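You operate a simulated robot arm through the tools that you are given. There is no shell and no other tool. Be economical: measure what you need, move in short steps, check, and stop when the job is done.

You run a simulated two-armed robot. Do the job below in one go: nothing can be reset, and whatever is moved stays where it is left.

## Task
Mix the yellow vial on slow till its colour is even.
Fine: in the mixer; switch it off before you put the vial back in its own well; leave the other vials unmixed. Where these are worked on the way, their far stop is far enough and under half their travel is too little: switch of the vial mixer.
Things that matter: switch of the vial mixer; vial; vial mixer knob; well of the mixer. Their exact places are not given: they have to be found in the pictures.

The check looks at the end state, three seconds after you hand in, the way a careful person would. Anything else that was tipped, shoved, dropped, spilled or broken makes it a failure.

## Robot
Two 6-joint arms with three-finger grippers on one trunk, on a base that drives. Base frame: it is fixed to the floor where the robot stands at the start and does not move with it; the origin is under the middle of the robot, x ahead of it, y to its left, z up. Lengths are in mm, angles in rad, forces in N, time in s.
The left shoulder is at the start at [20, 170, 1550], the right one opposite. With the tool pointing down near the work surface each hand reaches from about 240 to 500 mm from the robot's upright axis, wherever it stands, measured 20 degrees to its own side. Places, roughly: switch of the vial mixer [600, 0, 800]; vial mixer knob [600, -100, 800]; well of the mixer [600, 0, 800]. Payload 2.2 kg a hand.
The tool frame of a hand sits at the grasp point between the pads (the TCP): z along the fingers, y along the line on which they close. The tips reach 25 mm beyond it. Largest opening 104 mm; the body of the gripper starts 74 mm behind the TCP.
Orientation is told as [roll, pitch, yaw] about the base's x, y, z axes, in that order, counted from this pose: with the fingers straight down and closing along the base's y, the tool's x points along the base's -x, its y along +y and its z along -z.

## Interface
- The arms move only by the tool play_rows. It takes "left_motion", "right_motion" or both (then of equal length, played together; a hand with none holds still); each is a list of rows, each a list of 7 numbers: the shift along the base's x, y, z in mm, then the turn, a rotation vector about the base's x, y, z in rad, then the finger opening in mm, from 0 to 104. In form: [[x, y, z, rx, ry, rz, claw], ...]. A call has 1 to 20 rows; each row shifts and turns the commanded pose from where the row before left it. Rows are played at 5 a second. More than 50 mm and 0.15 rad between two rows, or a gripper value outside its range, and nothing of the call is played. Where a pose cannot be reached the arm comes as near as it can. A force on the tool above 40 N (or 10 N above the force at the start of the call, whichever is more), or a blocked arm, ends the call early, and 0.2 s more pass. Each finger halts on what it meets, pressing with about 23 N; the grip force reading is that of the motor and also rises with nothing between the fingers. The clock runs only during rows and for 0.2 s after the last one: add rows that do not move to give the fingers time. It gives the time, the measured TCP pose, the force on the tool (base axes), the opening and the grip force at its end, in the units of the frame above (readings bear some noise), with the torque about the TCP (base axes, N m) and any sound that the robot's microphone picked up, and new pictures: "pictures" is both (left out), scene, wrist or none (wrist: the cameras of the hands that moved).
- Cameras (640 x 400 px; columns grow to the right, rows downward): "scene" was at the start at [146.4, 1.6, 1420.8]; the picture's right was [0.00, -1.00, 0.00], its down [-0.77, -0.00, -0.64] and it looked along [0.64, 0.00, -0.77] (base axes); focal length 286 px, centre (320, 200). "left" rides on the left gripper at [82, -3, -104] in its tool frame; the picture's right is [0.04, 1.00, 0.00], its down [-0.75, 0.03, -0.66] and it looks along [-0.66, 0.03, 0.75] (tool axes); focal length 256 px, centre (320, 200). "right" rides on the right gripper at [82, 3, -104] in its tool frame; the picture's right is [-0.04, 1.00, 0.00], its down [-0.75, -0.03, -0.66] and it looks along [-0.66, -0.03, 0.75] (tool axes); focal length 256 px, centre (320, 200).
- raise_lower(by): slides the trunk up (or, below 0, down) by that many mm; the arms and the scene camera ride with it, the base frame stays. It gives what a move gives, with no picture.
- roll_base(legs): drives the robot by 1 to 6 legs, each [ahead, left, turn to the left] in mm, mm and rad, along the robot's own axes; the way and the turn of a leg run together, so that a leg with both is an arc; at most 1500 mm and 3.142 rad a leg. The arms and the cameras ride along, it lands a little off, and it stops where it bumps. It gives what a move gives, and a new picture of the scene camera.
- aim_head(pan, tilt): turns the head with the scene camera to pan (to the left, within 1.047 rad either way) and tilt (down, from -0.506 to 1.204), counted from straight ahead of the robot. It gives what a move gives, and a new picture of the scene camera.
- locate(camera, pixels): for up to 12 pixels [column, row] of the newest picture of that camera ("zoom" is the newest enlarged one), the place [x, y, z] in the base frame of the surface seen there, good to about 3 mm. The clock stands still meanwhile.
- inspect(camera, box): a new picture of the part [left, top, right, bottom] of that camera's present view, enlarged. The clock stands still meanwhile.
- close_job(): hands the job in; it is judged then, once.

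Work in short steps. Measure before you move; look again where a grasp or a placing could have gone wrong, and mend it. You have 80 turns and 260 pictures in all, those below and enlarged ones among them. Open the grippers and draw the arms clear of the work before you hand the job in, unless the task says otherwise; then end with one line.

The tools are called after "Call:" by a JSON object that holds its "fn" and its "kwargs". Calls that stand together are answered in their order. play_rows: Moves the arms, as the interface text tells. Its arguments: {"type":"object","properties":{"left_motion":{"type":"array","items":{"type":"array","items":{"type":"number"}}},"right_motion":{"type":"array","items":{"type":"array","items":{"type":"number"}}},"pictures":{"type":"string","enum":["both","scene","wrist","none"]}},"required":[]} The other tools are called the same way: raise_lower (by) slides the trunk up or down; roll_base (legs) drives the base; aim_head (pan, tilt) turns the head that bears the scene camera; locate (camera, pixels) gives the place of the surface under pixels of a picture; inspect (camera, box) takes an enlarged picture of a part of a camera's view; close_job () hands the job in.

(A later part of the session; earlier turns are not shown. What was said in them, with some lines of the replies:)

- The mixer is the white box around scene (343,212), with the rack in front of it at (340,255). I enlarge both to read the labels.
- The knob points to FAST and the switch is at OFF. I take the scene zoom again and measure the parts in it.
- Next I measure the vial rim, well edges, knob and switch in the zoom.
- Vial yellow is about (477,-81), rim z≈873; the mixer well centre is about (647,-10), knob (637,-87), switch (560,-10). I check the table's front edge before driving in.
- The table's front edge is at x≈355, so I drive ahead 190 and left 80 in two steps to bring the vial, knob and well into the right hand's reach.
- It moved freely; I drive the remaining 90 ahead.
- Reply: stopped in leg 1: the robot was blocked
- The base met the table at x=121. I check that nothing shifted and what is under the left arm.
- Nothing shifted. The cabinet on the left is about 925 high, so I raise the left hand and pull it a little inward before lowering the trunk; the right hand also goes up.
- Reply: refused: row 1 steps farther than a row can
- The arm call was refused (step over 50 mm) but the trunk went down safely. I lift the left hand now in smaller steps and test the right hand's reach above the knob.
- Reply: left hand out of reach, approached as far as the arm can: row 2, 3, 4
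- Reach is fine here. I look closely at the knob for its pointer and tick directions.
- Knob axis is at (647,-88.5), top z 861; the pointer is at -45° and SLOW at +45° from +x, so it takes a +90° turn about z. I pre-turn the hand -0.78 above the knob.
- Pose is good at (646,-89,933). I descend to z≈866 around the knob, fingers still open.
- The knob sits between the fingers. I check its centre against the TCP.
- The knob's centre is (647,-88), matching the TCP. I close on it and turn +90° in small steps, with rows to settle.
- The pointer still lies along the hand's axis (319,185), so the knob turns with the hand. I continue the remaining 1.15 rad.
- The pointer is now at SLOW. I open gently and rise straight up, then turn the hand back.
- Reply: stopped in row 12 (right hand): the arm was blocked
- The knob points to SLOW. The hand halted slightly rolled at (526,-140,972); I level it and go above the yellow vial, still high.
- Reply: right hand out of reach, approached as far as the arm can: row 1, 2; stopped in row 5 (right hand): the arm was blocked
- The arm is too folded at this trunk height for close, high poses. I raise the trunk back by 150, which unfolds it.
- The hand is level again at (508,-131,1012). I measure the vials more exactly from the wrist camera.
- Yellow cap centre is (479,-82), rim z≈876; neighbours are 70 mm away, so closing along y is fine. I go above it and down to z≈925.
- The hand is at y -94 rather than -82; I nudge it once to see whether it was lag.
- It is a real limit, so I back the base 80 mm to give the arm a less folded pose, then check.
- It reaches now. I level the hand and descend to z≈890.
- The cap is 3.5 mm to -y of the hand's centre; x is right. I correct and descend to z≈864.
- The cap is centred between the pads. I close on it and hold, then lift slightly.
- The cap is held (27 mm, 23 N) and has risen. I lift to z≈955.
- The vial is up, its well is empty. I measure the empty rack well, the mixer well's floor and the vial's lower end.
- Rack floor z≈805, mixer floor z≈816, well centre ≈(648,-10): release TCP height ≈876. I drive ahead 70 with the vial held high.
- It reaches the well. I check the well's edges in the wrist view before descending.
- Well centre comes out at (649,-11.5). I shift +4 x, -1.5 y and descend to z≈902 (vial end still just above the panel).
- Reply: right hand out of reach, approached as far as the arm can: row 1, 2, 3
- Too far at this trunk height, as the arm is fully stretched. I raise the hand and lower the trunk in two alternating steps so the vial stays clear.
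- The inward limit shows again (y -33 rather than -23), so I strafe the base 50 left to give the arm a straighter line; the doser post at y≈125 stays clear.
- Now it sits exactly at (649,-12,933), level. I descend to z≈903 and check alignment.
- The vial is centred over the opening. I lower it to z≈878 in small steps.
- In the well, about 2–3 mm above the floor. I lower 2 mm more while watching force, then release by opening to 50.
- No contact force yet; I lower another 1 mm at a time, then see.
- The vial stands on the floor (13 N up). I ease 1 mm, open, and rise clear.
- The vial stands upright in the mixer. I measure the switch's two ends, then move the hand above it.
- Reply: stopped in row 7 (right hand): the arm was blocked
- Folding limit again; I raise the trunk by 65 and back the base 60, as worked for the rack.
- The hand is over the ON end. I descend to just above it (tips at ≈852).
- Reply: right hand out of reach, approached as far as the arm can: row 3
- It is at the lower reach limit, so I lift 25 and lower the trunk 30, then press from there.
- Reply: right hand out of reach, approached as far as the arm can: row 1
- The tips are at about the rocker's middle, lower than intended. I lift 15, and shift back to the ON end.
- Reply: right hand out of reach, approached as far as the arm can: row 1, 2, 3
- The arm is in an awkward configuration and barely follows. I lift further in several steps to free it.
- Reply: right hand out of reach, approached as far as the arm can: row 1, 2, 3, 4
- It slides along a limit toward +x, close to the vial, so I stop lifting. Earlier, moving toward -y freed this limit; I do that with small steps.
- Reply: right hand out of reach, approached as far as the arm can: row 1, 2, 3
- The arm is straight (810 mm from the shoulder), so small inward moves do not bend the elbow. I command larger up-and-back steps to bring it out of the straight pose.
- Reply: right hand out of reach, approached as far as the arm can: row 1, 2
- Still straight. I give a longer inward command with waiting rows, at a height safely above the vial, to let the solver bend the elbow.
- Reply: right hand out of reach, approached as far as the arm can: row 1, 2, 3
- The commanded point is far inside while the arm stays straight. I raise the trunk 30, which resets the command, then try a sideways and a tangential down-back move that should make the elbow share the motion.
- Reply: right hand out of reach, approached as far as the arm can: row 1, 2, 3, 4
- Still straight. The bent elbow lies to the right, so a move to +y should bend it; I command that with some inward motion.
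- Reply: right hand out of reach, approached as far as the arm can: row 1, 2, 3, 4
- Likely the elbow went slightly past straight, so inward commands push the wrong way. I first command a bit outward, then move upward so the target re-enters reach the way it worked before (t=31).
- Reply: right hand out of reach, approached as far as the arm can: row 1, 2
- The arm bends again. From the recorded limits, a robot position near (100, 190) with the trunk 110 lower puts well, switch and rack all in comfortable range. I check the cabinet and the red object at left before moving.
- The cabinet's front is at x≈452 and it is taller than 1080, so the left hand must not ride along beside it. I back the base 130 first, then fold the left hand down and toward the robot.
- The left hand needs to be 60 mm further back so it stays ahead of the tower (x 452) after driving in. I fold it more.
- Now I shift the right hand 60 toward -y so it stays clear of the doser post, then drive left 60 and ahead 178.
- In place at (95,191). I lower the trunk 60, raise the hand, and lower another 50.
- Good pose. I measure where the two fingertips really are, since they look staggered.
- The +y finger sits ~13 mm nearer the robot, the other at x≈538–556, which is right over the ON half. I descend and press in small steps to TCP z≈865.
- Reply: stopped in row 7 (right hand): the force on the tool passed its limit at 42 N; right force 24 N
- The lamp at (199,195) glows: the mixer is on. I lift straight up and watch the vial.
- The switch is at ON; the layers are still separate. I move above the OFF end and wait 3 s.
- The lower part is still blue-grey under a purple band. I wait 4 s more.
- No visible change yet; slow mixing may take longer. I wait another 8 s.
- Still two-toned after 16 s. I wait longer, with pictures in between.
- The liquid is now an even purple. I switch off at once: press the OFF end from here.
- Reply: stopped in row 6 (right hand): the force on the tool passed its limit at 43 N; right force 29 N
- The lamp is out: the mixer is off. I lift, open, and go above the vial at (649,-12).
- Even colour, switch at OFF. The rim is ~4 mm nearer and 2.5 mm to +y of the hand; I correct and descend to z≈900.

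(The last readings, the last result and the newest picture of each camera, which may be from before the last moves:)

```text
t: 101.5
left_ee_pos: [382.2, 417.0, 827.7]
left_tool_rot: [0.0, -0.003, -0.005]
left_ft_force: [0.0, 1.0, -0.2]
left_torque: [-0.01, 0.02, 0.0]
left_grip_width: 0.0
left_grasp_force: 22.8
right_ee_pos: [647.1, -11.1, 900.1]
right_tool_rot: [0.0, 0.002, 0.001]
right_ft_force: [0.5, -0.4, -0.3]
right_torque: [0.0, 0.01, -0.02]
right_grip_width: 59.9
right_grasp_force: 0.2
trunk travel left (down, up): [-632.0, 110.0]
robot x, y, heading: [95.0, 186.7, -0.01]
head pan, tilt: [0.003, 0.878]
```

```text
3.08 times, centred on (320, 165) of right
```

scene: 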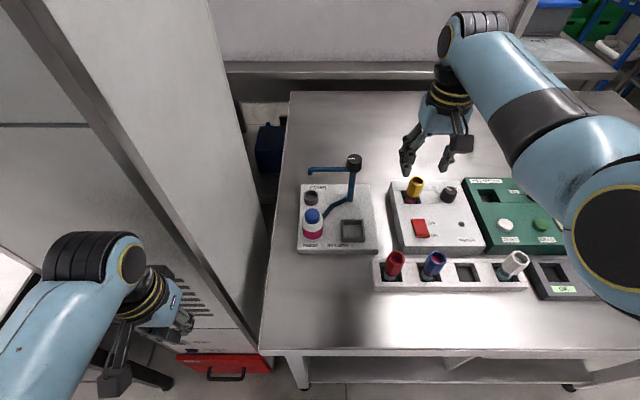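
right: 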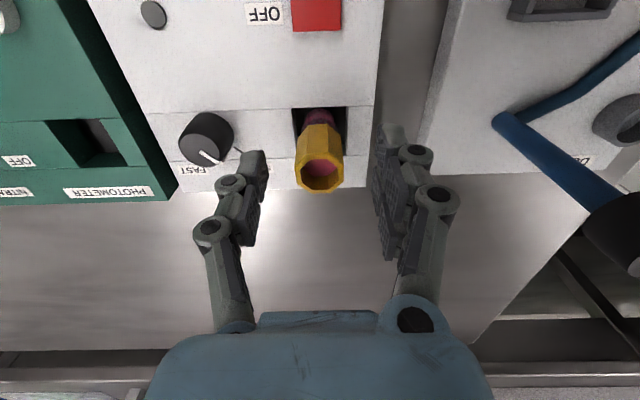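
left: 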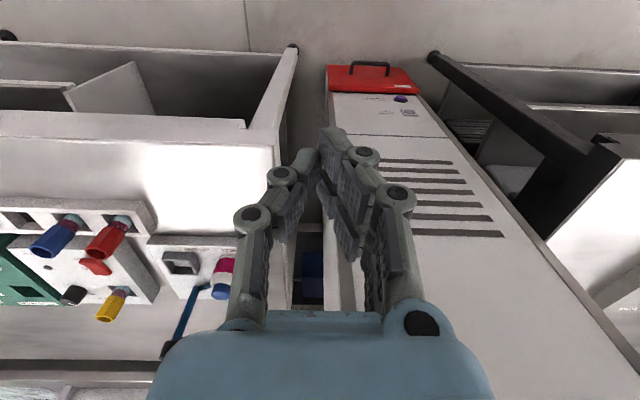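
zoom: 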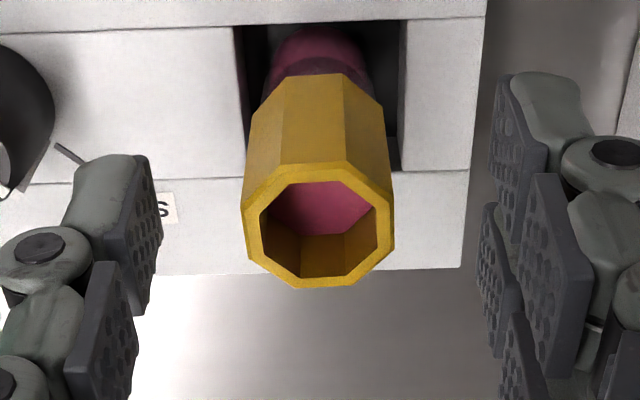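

Well centred. I descend 25, close on the cap and lift out.

Call:
{"fn": "play_rows", "kwargs": {"right_motion": [[0, 0, -12, 0, 0, 0, 60], [0, 0, -12, 0, 0, 0, 60], [0, 0, 0, 0, 0, 0, 40], [0, 0, 0, 0, 0, 0, 24], [0, 0, 0, 0, 0, 0, 12], [0, 0, 0, 0, 0, 0, 12], [0, 0, 8, 0, 0, 0, 12], [0, 0, 16, 0, 0, 0, 12], [0, 0, 20, 0, 0, 0, 12], [0, 0, 20, 0, 0, 0, 12], [0, 0, 6, 0, 0, 0, 12], [0, 0, 0, 0, 0, 0, 12]]}}

```text
t: 104.1
left_ee_pos: [383.6, 417.5, 828.4]
left_tool_rot: [0.001, 0.0, -0.003]
left_ft_force: [-0.5, 0.3, 0.4]
left_torque: [0.0, -0.01, -0.02]
left_grip_width: 0.0
left_grasp_force: 22.9
right_ee_pos: [646.2, -9.1, 946.5]
right_tool_rot: [-0.001, 0.001, 0.001]
right_ft_force: [-0.4, -0.2, 0.3]
right_torque: [0.03, 0.01, 0.01]
right_grip_width: 28.0
right_grasp_force: 23.6
trunk travel left (down, up): [-632.0, 110.0]
robot x, y, heading: [98.8, 186.0, -0.002]
head pan, tilt: [0.003, 0.878]
```

scene: 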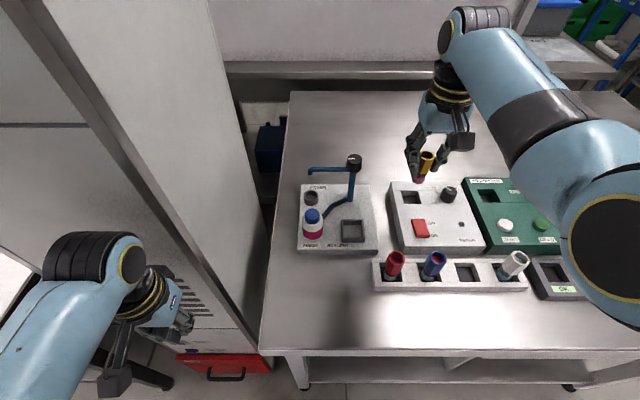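
right: 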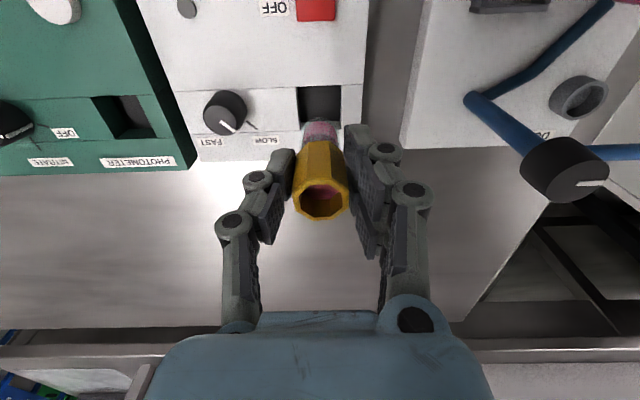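

Held (28 mm). I carry it back to above its own well at (479,-82).

Call:
{"fn": "play_rows", "kwargs": {"right_motion": [[-15, -12, 0, 0, 0, 0, 12], [-20, -12, 0, 0, 0, 0, 12], [-20, -12, 0, 0, 0, 0, 12], [-20, -12, 0, 0, 0, 0, 12], [-20, -10, 0, 0, 0, 0, 12], [-20, -8, 0, 0, 0, 0, 12], [-20, -5, 0, 0, 0, 0, 12], [-18, -2, 0, 0, 0, 0, 12], [-14, 0, 0, 0, 0, 0, 12], [0, 0, 0, 0, 0, 0, 12]]}}

```text
t: 106.3
left_ee_pos: [383.4, 417.1, 827.5]
left_tool_rot: [0.001, 0.001, -0.003]
left_ft_force: [0.3, -0.2, 0.5]
left_torque: [0.01, 0.03, 0.0]
left_grip_width: 0.2
left_grasp_force: 23.4
right_ee_pos: [479.4, -84.7, 947.2]
right_tool_rot: [0.001, 0.002, 0.001]
right_ft_force: [-0.1, 0.6, -0.1]
right_torque: [-0.01, 0.02, 0.0]
right_grip_width: 28.2
right_grasp_force: 22.8
trunk travel left (down, up): [-632.0, 110.0]
robot x, y, heading: [97.9, 188.5, -0.006]
head pan, tilt: [0.003, 0.878]
```

scene: 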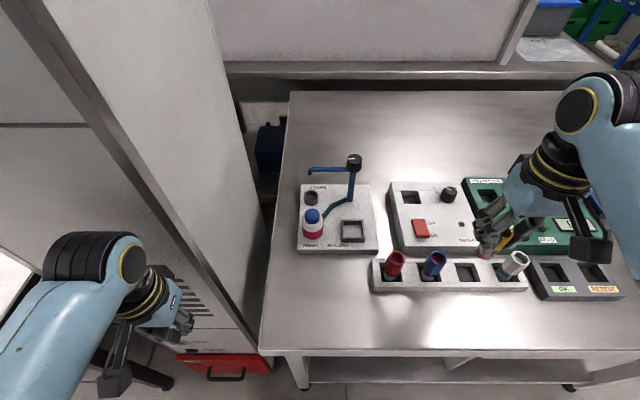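
right: 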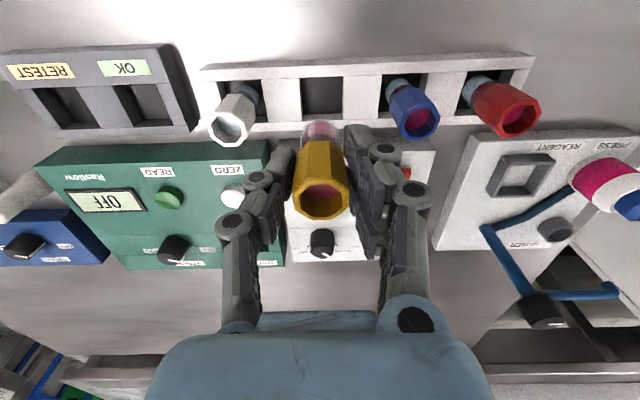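

Reached (479,-85,947) without trouble. I shift +2.5 y and descend to z≈886, then check.

Call:
{"fn": "play_rows", "kwargs": {"right_motion": [[0, 1.5, -20, 0, 0, 0, 12], [0, 1, -20, 0, 0, 0, 12], [0, 0, -20, 0, 0, 0, 12], [0, 0, 0, 0, 0, 0, 12]]}}

Call:
{"fn": "inspect", "kwargs": {"camera": "right", "box": [250, 80, 400, 180]}}

Call:
{"fn": "inspect", "kwargs": {"camera": "scene", "box": [420, 215, 520, 295]}}

```text
t: 107.3
left_ee_pos: [382.8, 416.0, 829.0]
left_tool_rot: [0.001, 0.0, -0.004]
left_ft_force: [-0.5, 0.1, -0.2]
left_torque: [-0.01, -0.03, -0.02]
left_grip_width: 0.0
left_grasp_force: 23.1
right_ee_pos: [480.6, -82.9, 886.8]
right_tool_rot: [0.0, 0.002, 0.002]
right_ft_force: [0.0, 0.7, -1.1]
right_torque: [0.03, 0.01, -0.02]
right_grip_width: 27.8
right_grasp_force: 23.1
trunk travel left (down, up): [-632.0, 110.0]
robot x, y, heading: [95.4, 183.2, -0.005]
head pan, tilt: [0.003, 0.878]
```

scene: 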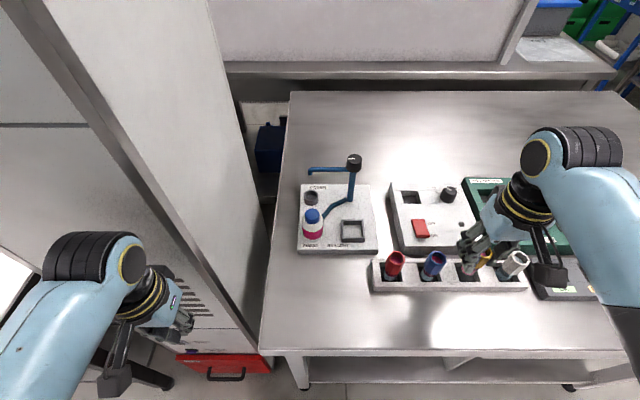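
right: 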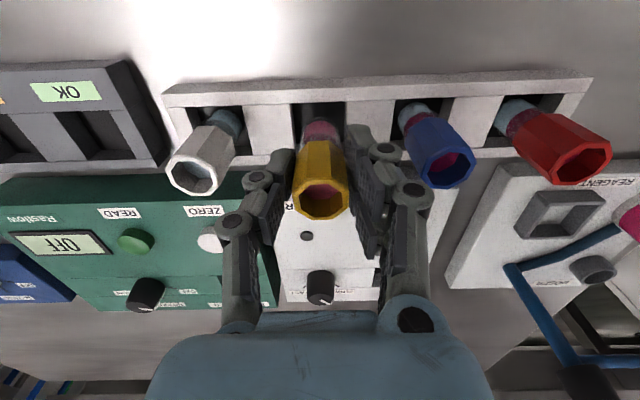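

```text
4.00 times, centred on (325, 130) of right
```

zoom: 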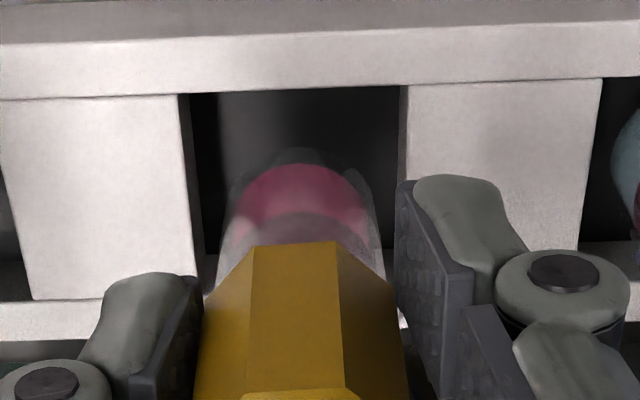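

```text
5.00 times, centred on (470, 255) of scene
```

zoom: 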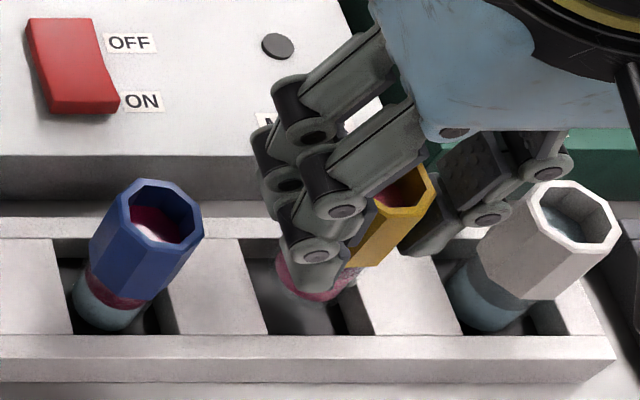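

Aligned over the well. I lower to z≈866 and check the force.

Call:
{"fn": "play_rows", "kwargs": {"right_motion": [[-1, 0, -7, 0, 0, 0, 12], [0, 0, -7, 0, 0, 0, 12], [0, 0, -5, 0, 0, 0, 12], [0, 0, -2, 0, 0, 0, 12], [0, 0, 0, 0, 0, 0, 12]], "pictures": "none"}}

Call:
{"fn": "play_rows", "kwargs": {"right_motion": [[0, 0, -1, 0, 0, 0, 12], [0, 0, 0, 0, 0, 0, 12]], "pictures": "none"}}

```text
t: 108.5
left_ee_pos: [382.4, 417.5, 828.6]
left_tool_rot: [-0.001, -0.001, -0.005]
left_ft_force: [0.7, 0.4, -0.3]
left_torque: [-0.03, -0.01, -0.01]
left_grip_width: 0.1
left_grasp_force: 23.0
right_ee_pos: [478.2, -83.2, 866.5]
right_tool_rot: [-0.001, 0.001, 0.003]
right_ft_force: [0.0, -1.7, 9.2]
right_torque: [-0.03, 0.08, -0.02]
right_grip_width: 28.3
right_grasp_force: 23.0
trunk travel left (down, up): [-632.0, 110.0]
robot x, y, heading: [94.3, 189.3, -0.006]
head pan, tilt: [0.003, 0.878]
```

```text
t: 109.1
left_ee_pos: [383.0, 416.8, 827.9]
left_tool_rot: [0.001, -0.002, -0.004]
left_ft_force: [-0.9, 0.2, 0.7]
left_torque: [0.01, -0.01, -0.03]
left_grip_width: 0.2
left_grasp_force: 22.8
right_ee_pos: [479.7, -80.5, 865.3]
right_tool_rot: [0.0, -0.002, 0.001]
right_ft_force: [1.2, -5.0, 13.7]
right_torque: [-0.14, -0.02, 0.02]
right_grip_width: 28.0
right_grasp_force: 22.6
trunk travel left (down, up): [-632.0, 110.0]
robot x, y, heading: [98.6, 190.4, -0.008]
head pan, tilt: [0.003, 0.878]
```

The vial stands on the well's floor (14 N, z≈865.5 as at the start). I ease 1 mm, open to 50 and rise straight up.

Call:
{"fn": "play_rows", "kwargs": {"right_motion": [[0, 0, 1, 0, 0, 0, 12], [0, 0, 0, 0, 0, 0, 32], [0, 0, 0, 0, 0, 0, 48], [0, 0, 0, 0, 0, 0, 56], [0, 0, 15, 0, 0, 0, 56], [0, 0, 25, 0, 0, 0, 56], [0, 0, 25, 0, 0, 0, 56], [0, 0, 20, 0, 0, 0, 56], [0, 0, 0, 0, 0, 0, 56]]}}

Call:
{"fn": "inspect", "kwargs": {"camera": "scene", "box": [370, 165, 530, 295]}}

```text
t: 111.1
left_ee_pos: [383.6, 416.8, 828.5]
left_tool_rot: [0.0, -0.002, -0.002]
left_ft_force: [0.1, -0.9, -0.2]
left_torque: [0.0, 0.0, 0.03]
left_grip_width: 0.0
left_grasp_force: 22.5
right_ee_pos: [479.6, -80.2, 954.0]
right_tool_rot: [0.001, 0.003, 0.001]
right_ft_force: [-0.8, -0.1, -0.3]
right_torque: [0.01, 0.01, -0.02]
right_grip_width: 56.1
right_grasp_force: 0.0
trunk travel left (down, up): [-632.0, 110.0]
robot x, y, heading: [97.7, 189.2, -0.001]
head pan, tilt: [0.003, 0.878]
```

scene: 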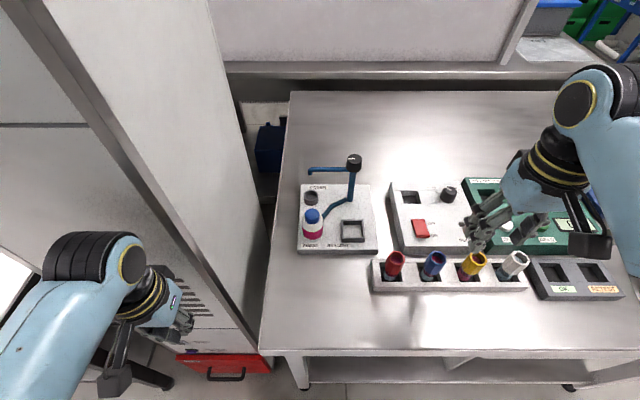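
right: 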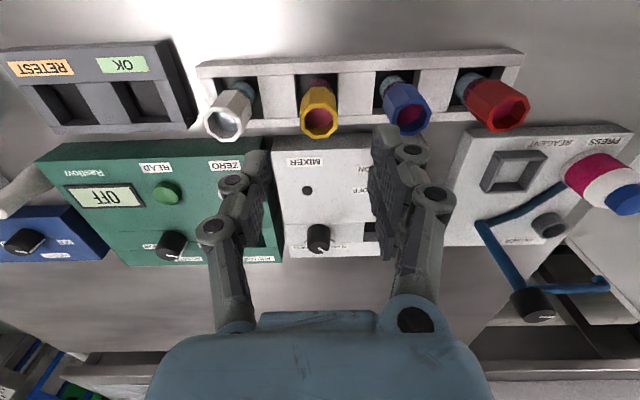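

```text
3.08 times, centred on (450, 230) of scene
```

zoom: 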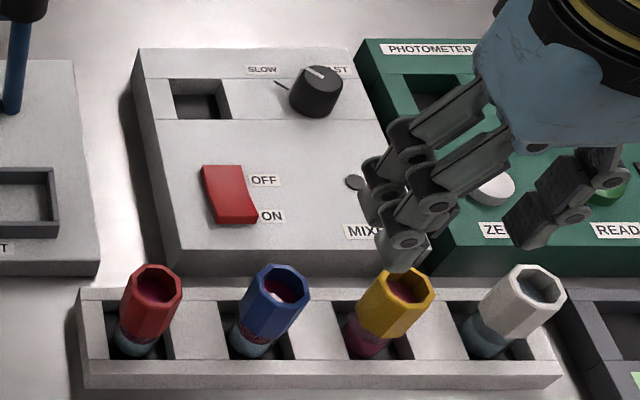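

The yellow vial stands upright in its own well with even colour; the switch is OFF. I raise the trunk, back the robot away and open both grippers.

Call:
{"fn": "raise_lower", "kwargs": {"by": 110}}

Call:
{"fn": "roll_base", "kwargs": {"legs": [[-250, 0, 0]]}}

Call:
{"fn": "play_rows", "kwargs": {"left_motion": [[0, 0, 0, 0, 0, 0, 30], [0, 0, 0, 0, 0, 0, 60], [0, 0, 0, 0, 0, 0, 90], [0, 0, 0, 0, 0, 0, 90]], "right_motion": [[0, 0, 0, 0, 0, 0, 70], [0, 0, 0, 0, 0, 0, 90], [0, 0, 0, 0, 0, 0, 100], [0, 0, 0, 0, 0, 0, 100]], "pictures": "scene"}}

Call:
{"fn": "inspect", "kwargs": {"camera": "scene", "box": [260, 120, 500, 280]}}

```text
t: 112.5
left_ee_pos: [383.6, 416.3, 937.3]
left_tool_rot: [0.001, 0.0, -0.004]
left_ft_force: [0.4, 0.4, -0.9]
left_torque: [0.0, -0.01, 0.0]
left_grip_width: 0.0
left_grasp_force: 22.8
right_ee_pos: [478.5, -82.4, 1061.8]
right_tool_rot: [0.0, 0.0, 0.003]
right_ft_force: [0.0, 0.4, -0.3]
right_torque: [-0.01, 0.01, -0.01]
right_grip_width: 56.0
right_grasp_force: 0.1
trunk travel left (down, up): [-742.0, 0.0]
robot x, y, heading: [97.2, 187.2, -0.0]
head pan, tilt: [0.003, 0.878]
```

```text
t: 114.3
left_ee_pos: [131.8, 417.0, 937.4]
left_tool_rot: [0.001, -0.001, -0.006]
left_ft_force: [-0.5, 0.0, 0.5]
left_torque: [0.0, -0.02, 0.02]
left_grip_width: 0.1
left_grasp_force: 23.0
right_ee_pos: [224.8, -82.7, 1062.5]
right_tool_rot: [0.001, 0.0, -0.002]
right_ft_force: [-0.8, 0.1, 0.0]
right_torque: [-0.03, 0.0, 0.01]
right_grip_width: 56.0
right_grasp_force: 0.0
trunk travel left (down, up): [-742.0, 0.0]
robot x, y, heading: [-154.2, 189.0, -0.01]
head pan, tilt: [0.003, 0.878]
```

scene: 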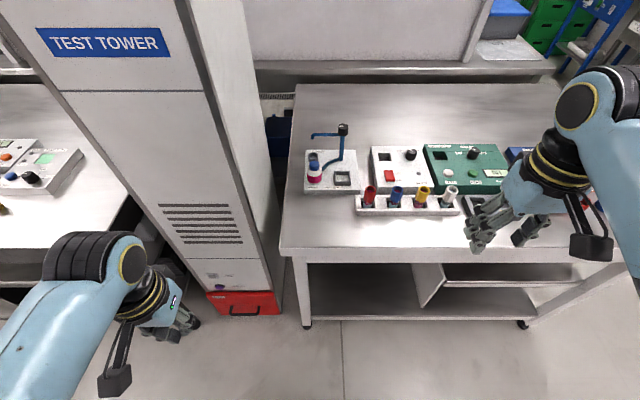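

```text
t: 115.3
left_ee_pos: [131.1, 417.7, 938.3]
left_tool_rot: [0.0, -0.001, -0.005]
left_ft_force: [-0.1, 0.4, 0.1]
left_torque: [0.0, 0.0, -0.01]
left_grip_width: 90.1
left_grasp_force: 0.0
right_ee_pos: [224.3, -81.1, 1062.4]
right_tool_rot: [0.001, 0.002, -0.002]
right_ft_force: [0.5, -0.6, 1.0]
right_torque: [-0.03, 0.01, -0.01]
right_grip_width: 100.1
right_grasp_force: 0.1
trunk travel left (down, up): [-742.0, 0.0]
robot x, y, heading: [-154.5, 188.7, -0.006]
head pan, tilt: [0.003, 0.878]
```

scene: 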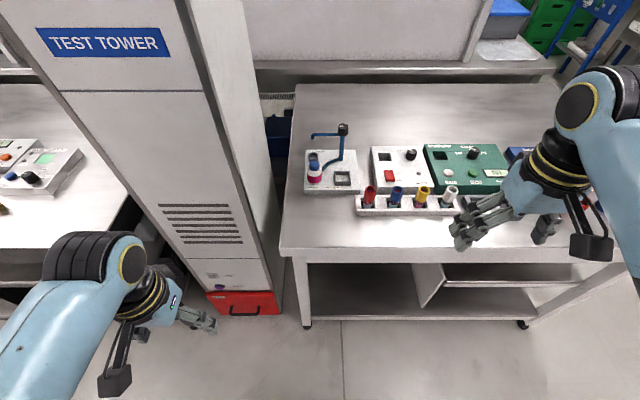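

```text
2.50 times, centred on (380, 200) of scene
```

zoom: 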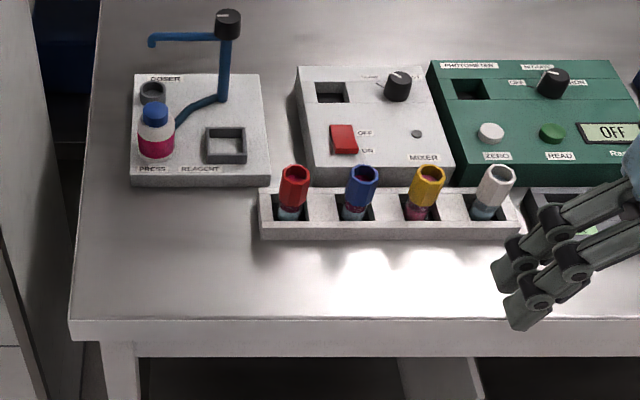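

Everything stands as it should: all vials upright, mixer off, both arms clear with open grippers. I hand in.

Call:
{"fn": "close_job", "kwargs": {}}

```text
The job is handed in.
```

I mixed the yellow vial in the mixer on SLOW until its colour was even. I then switched the mixer off, put the vial back in its own well, and left the other vials unmixed.
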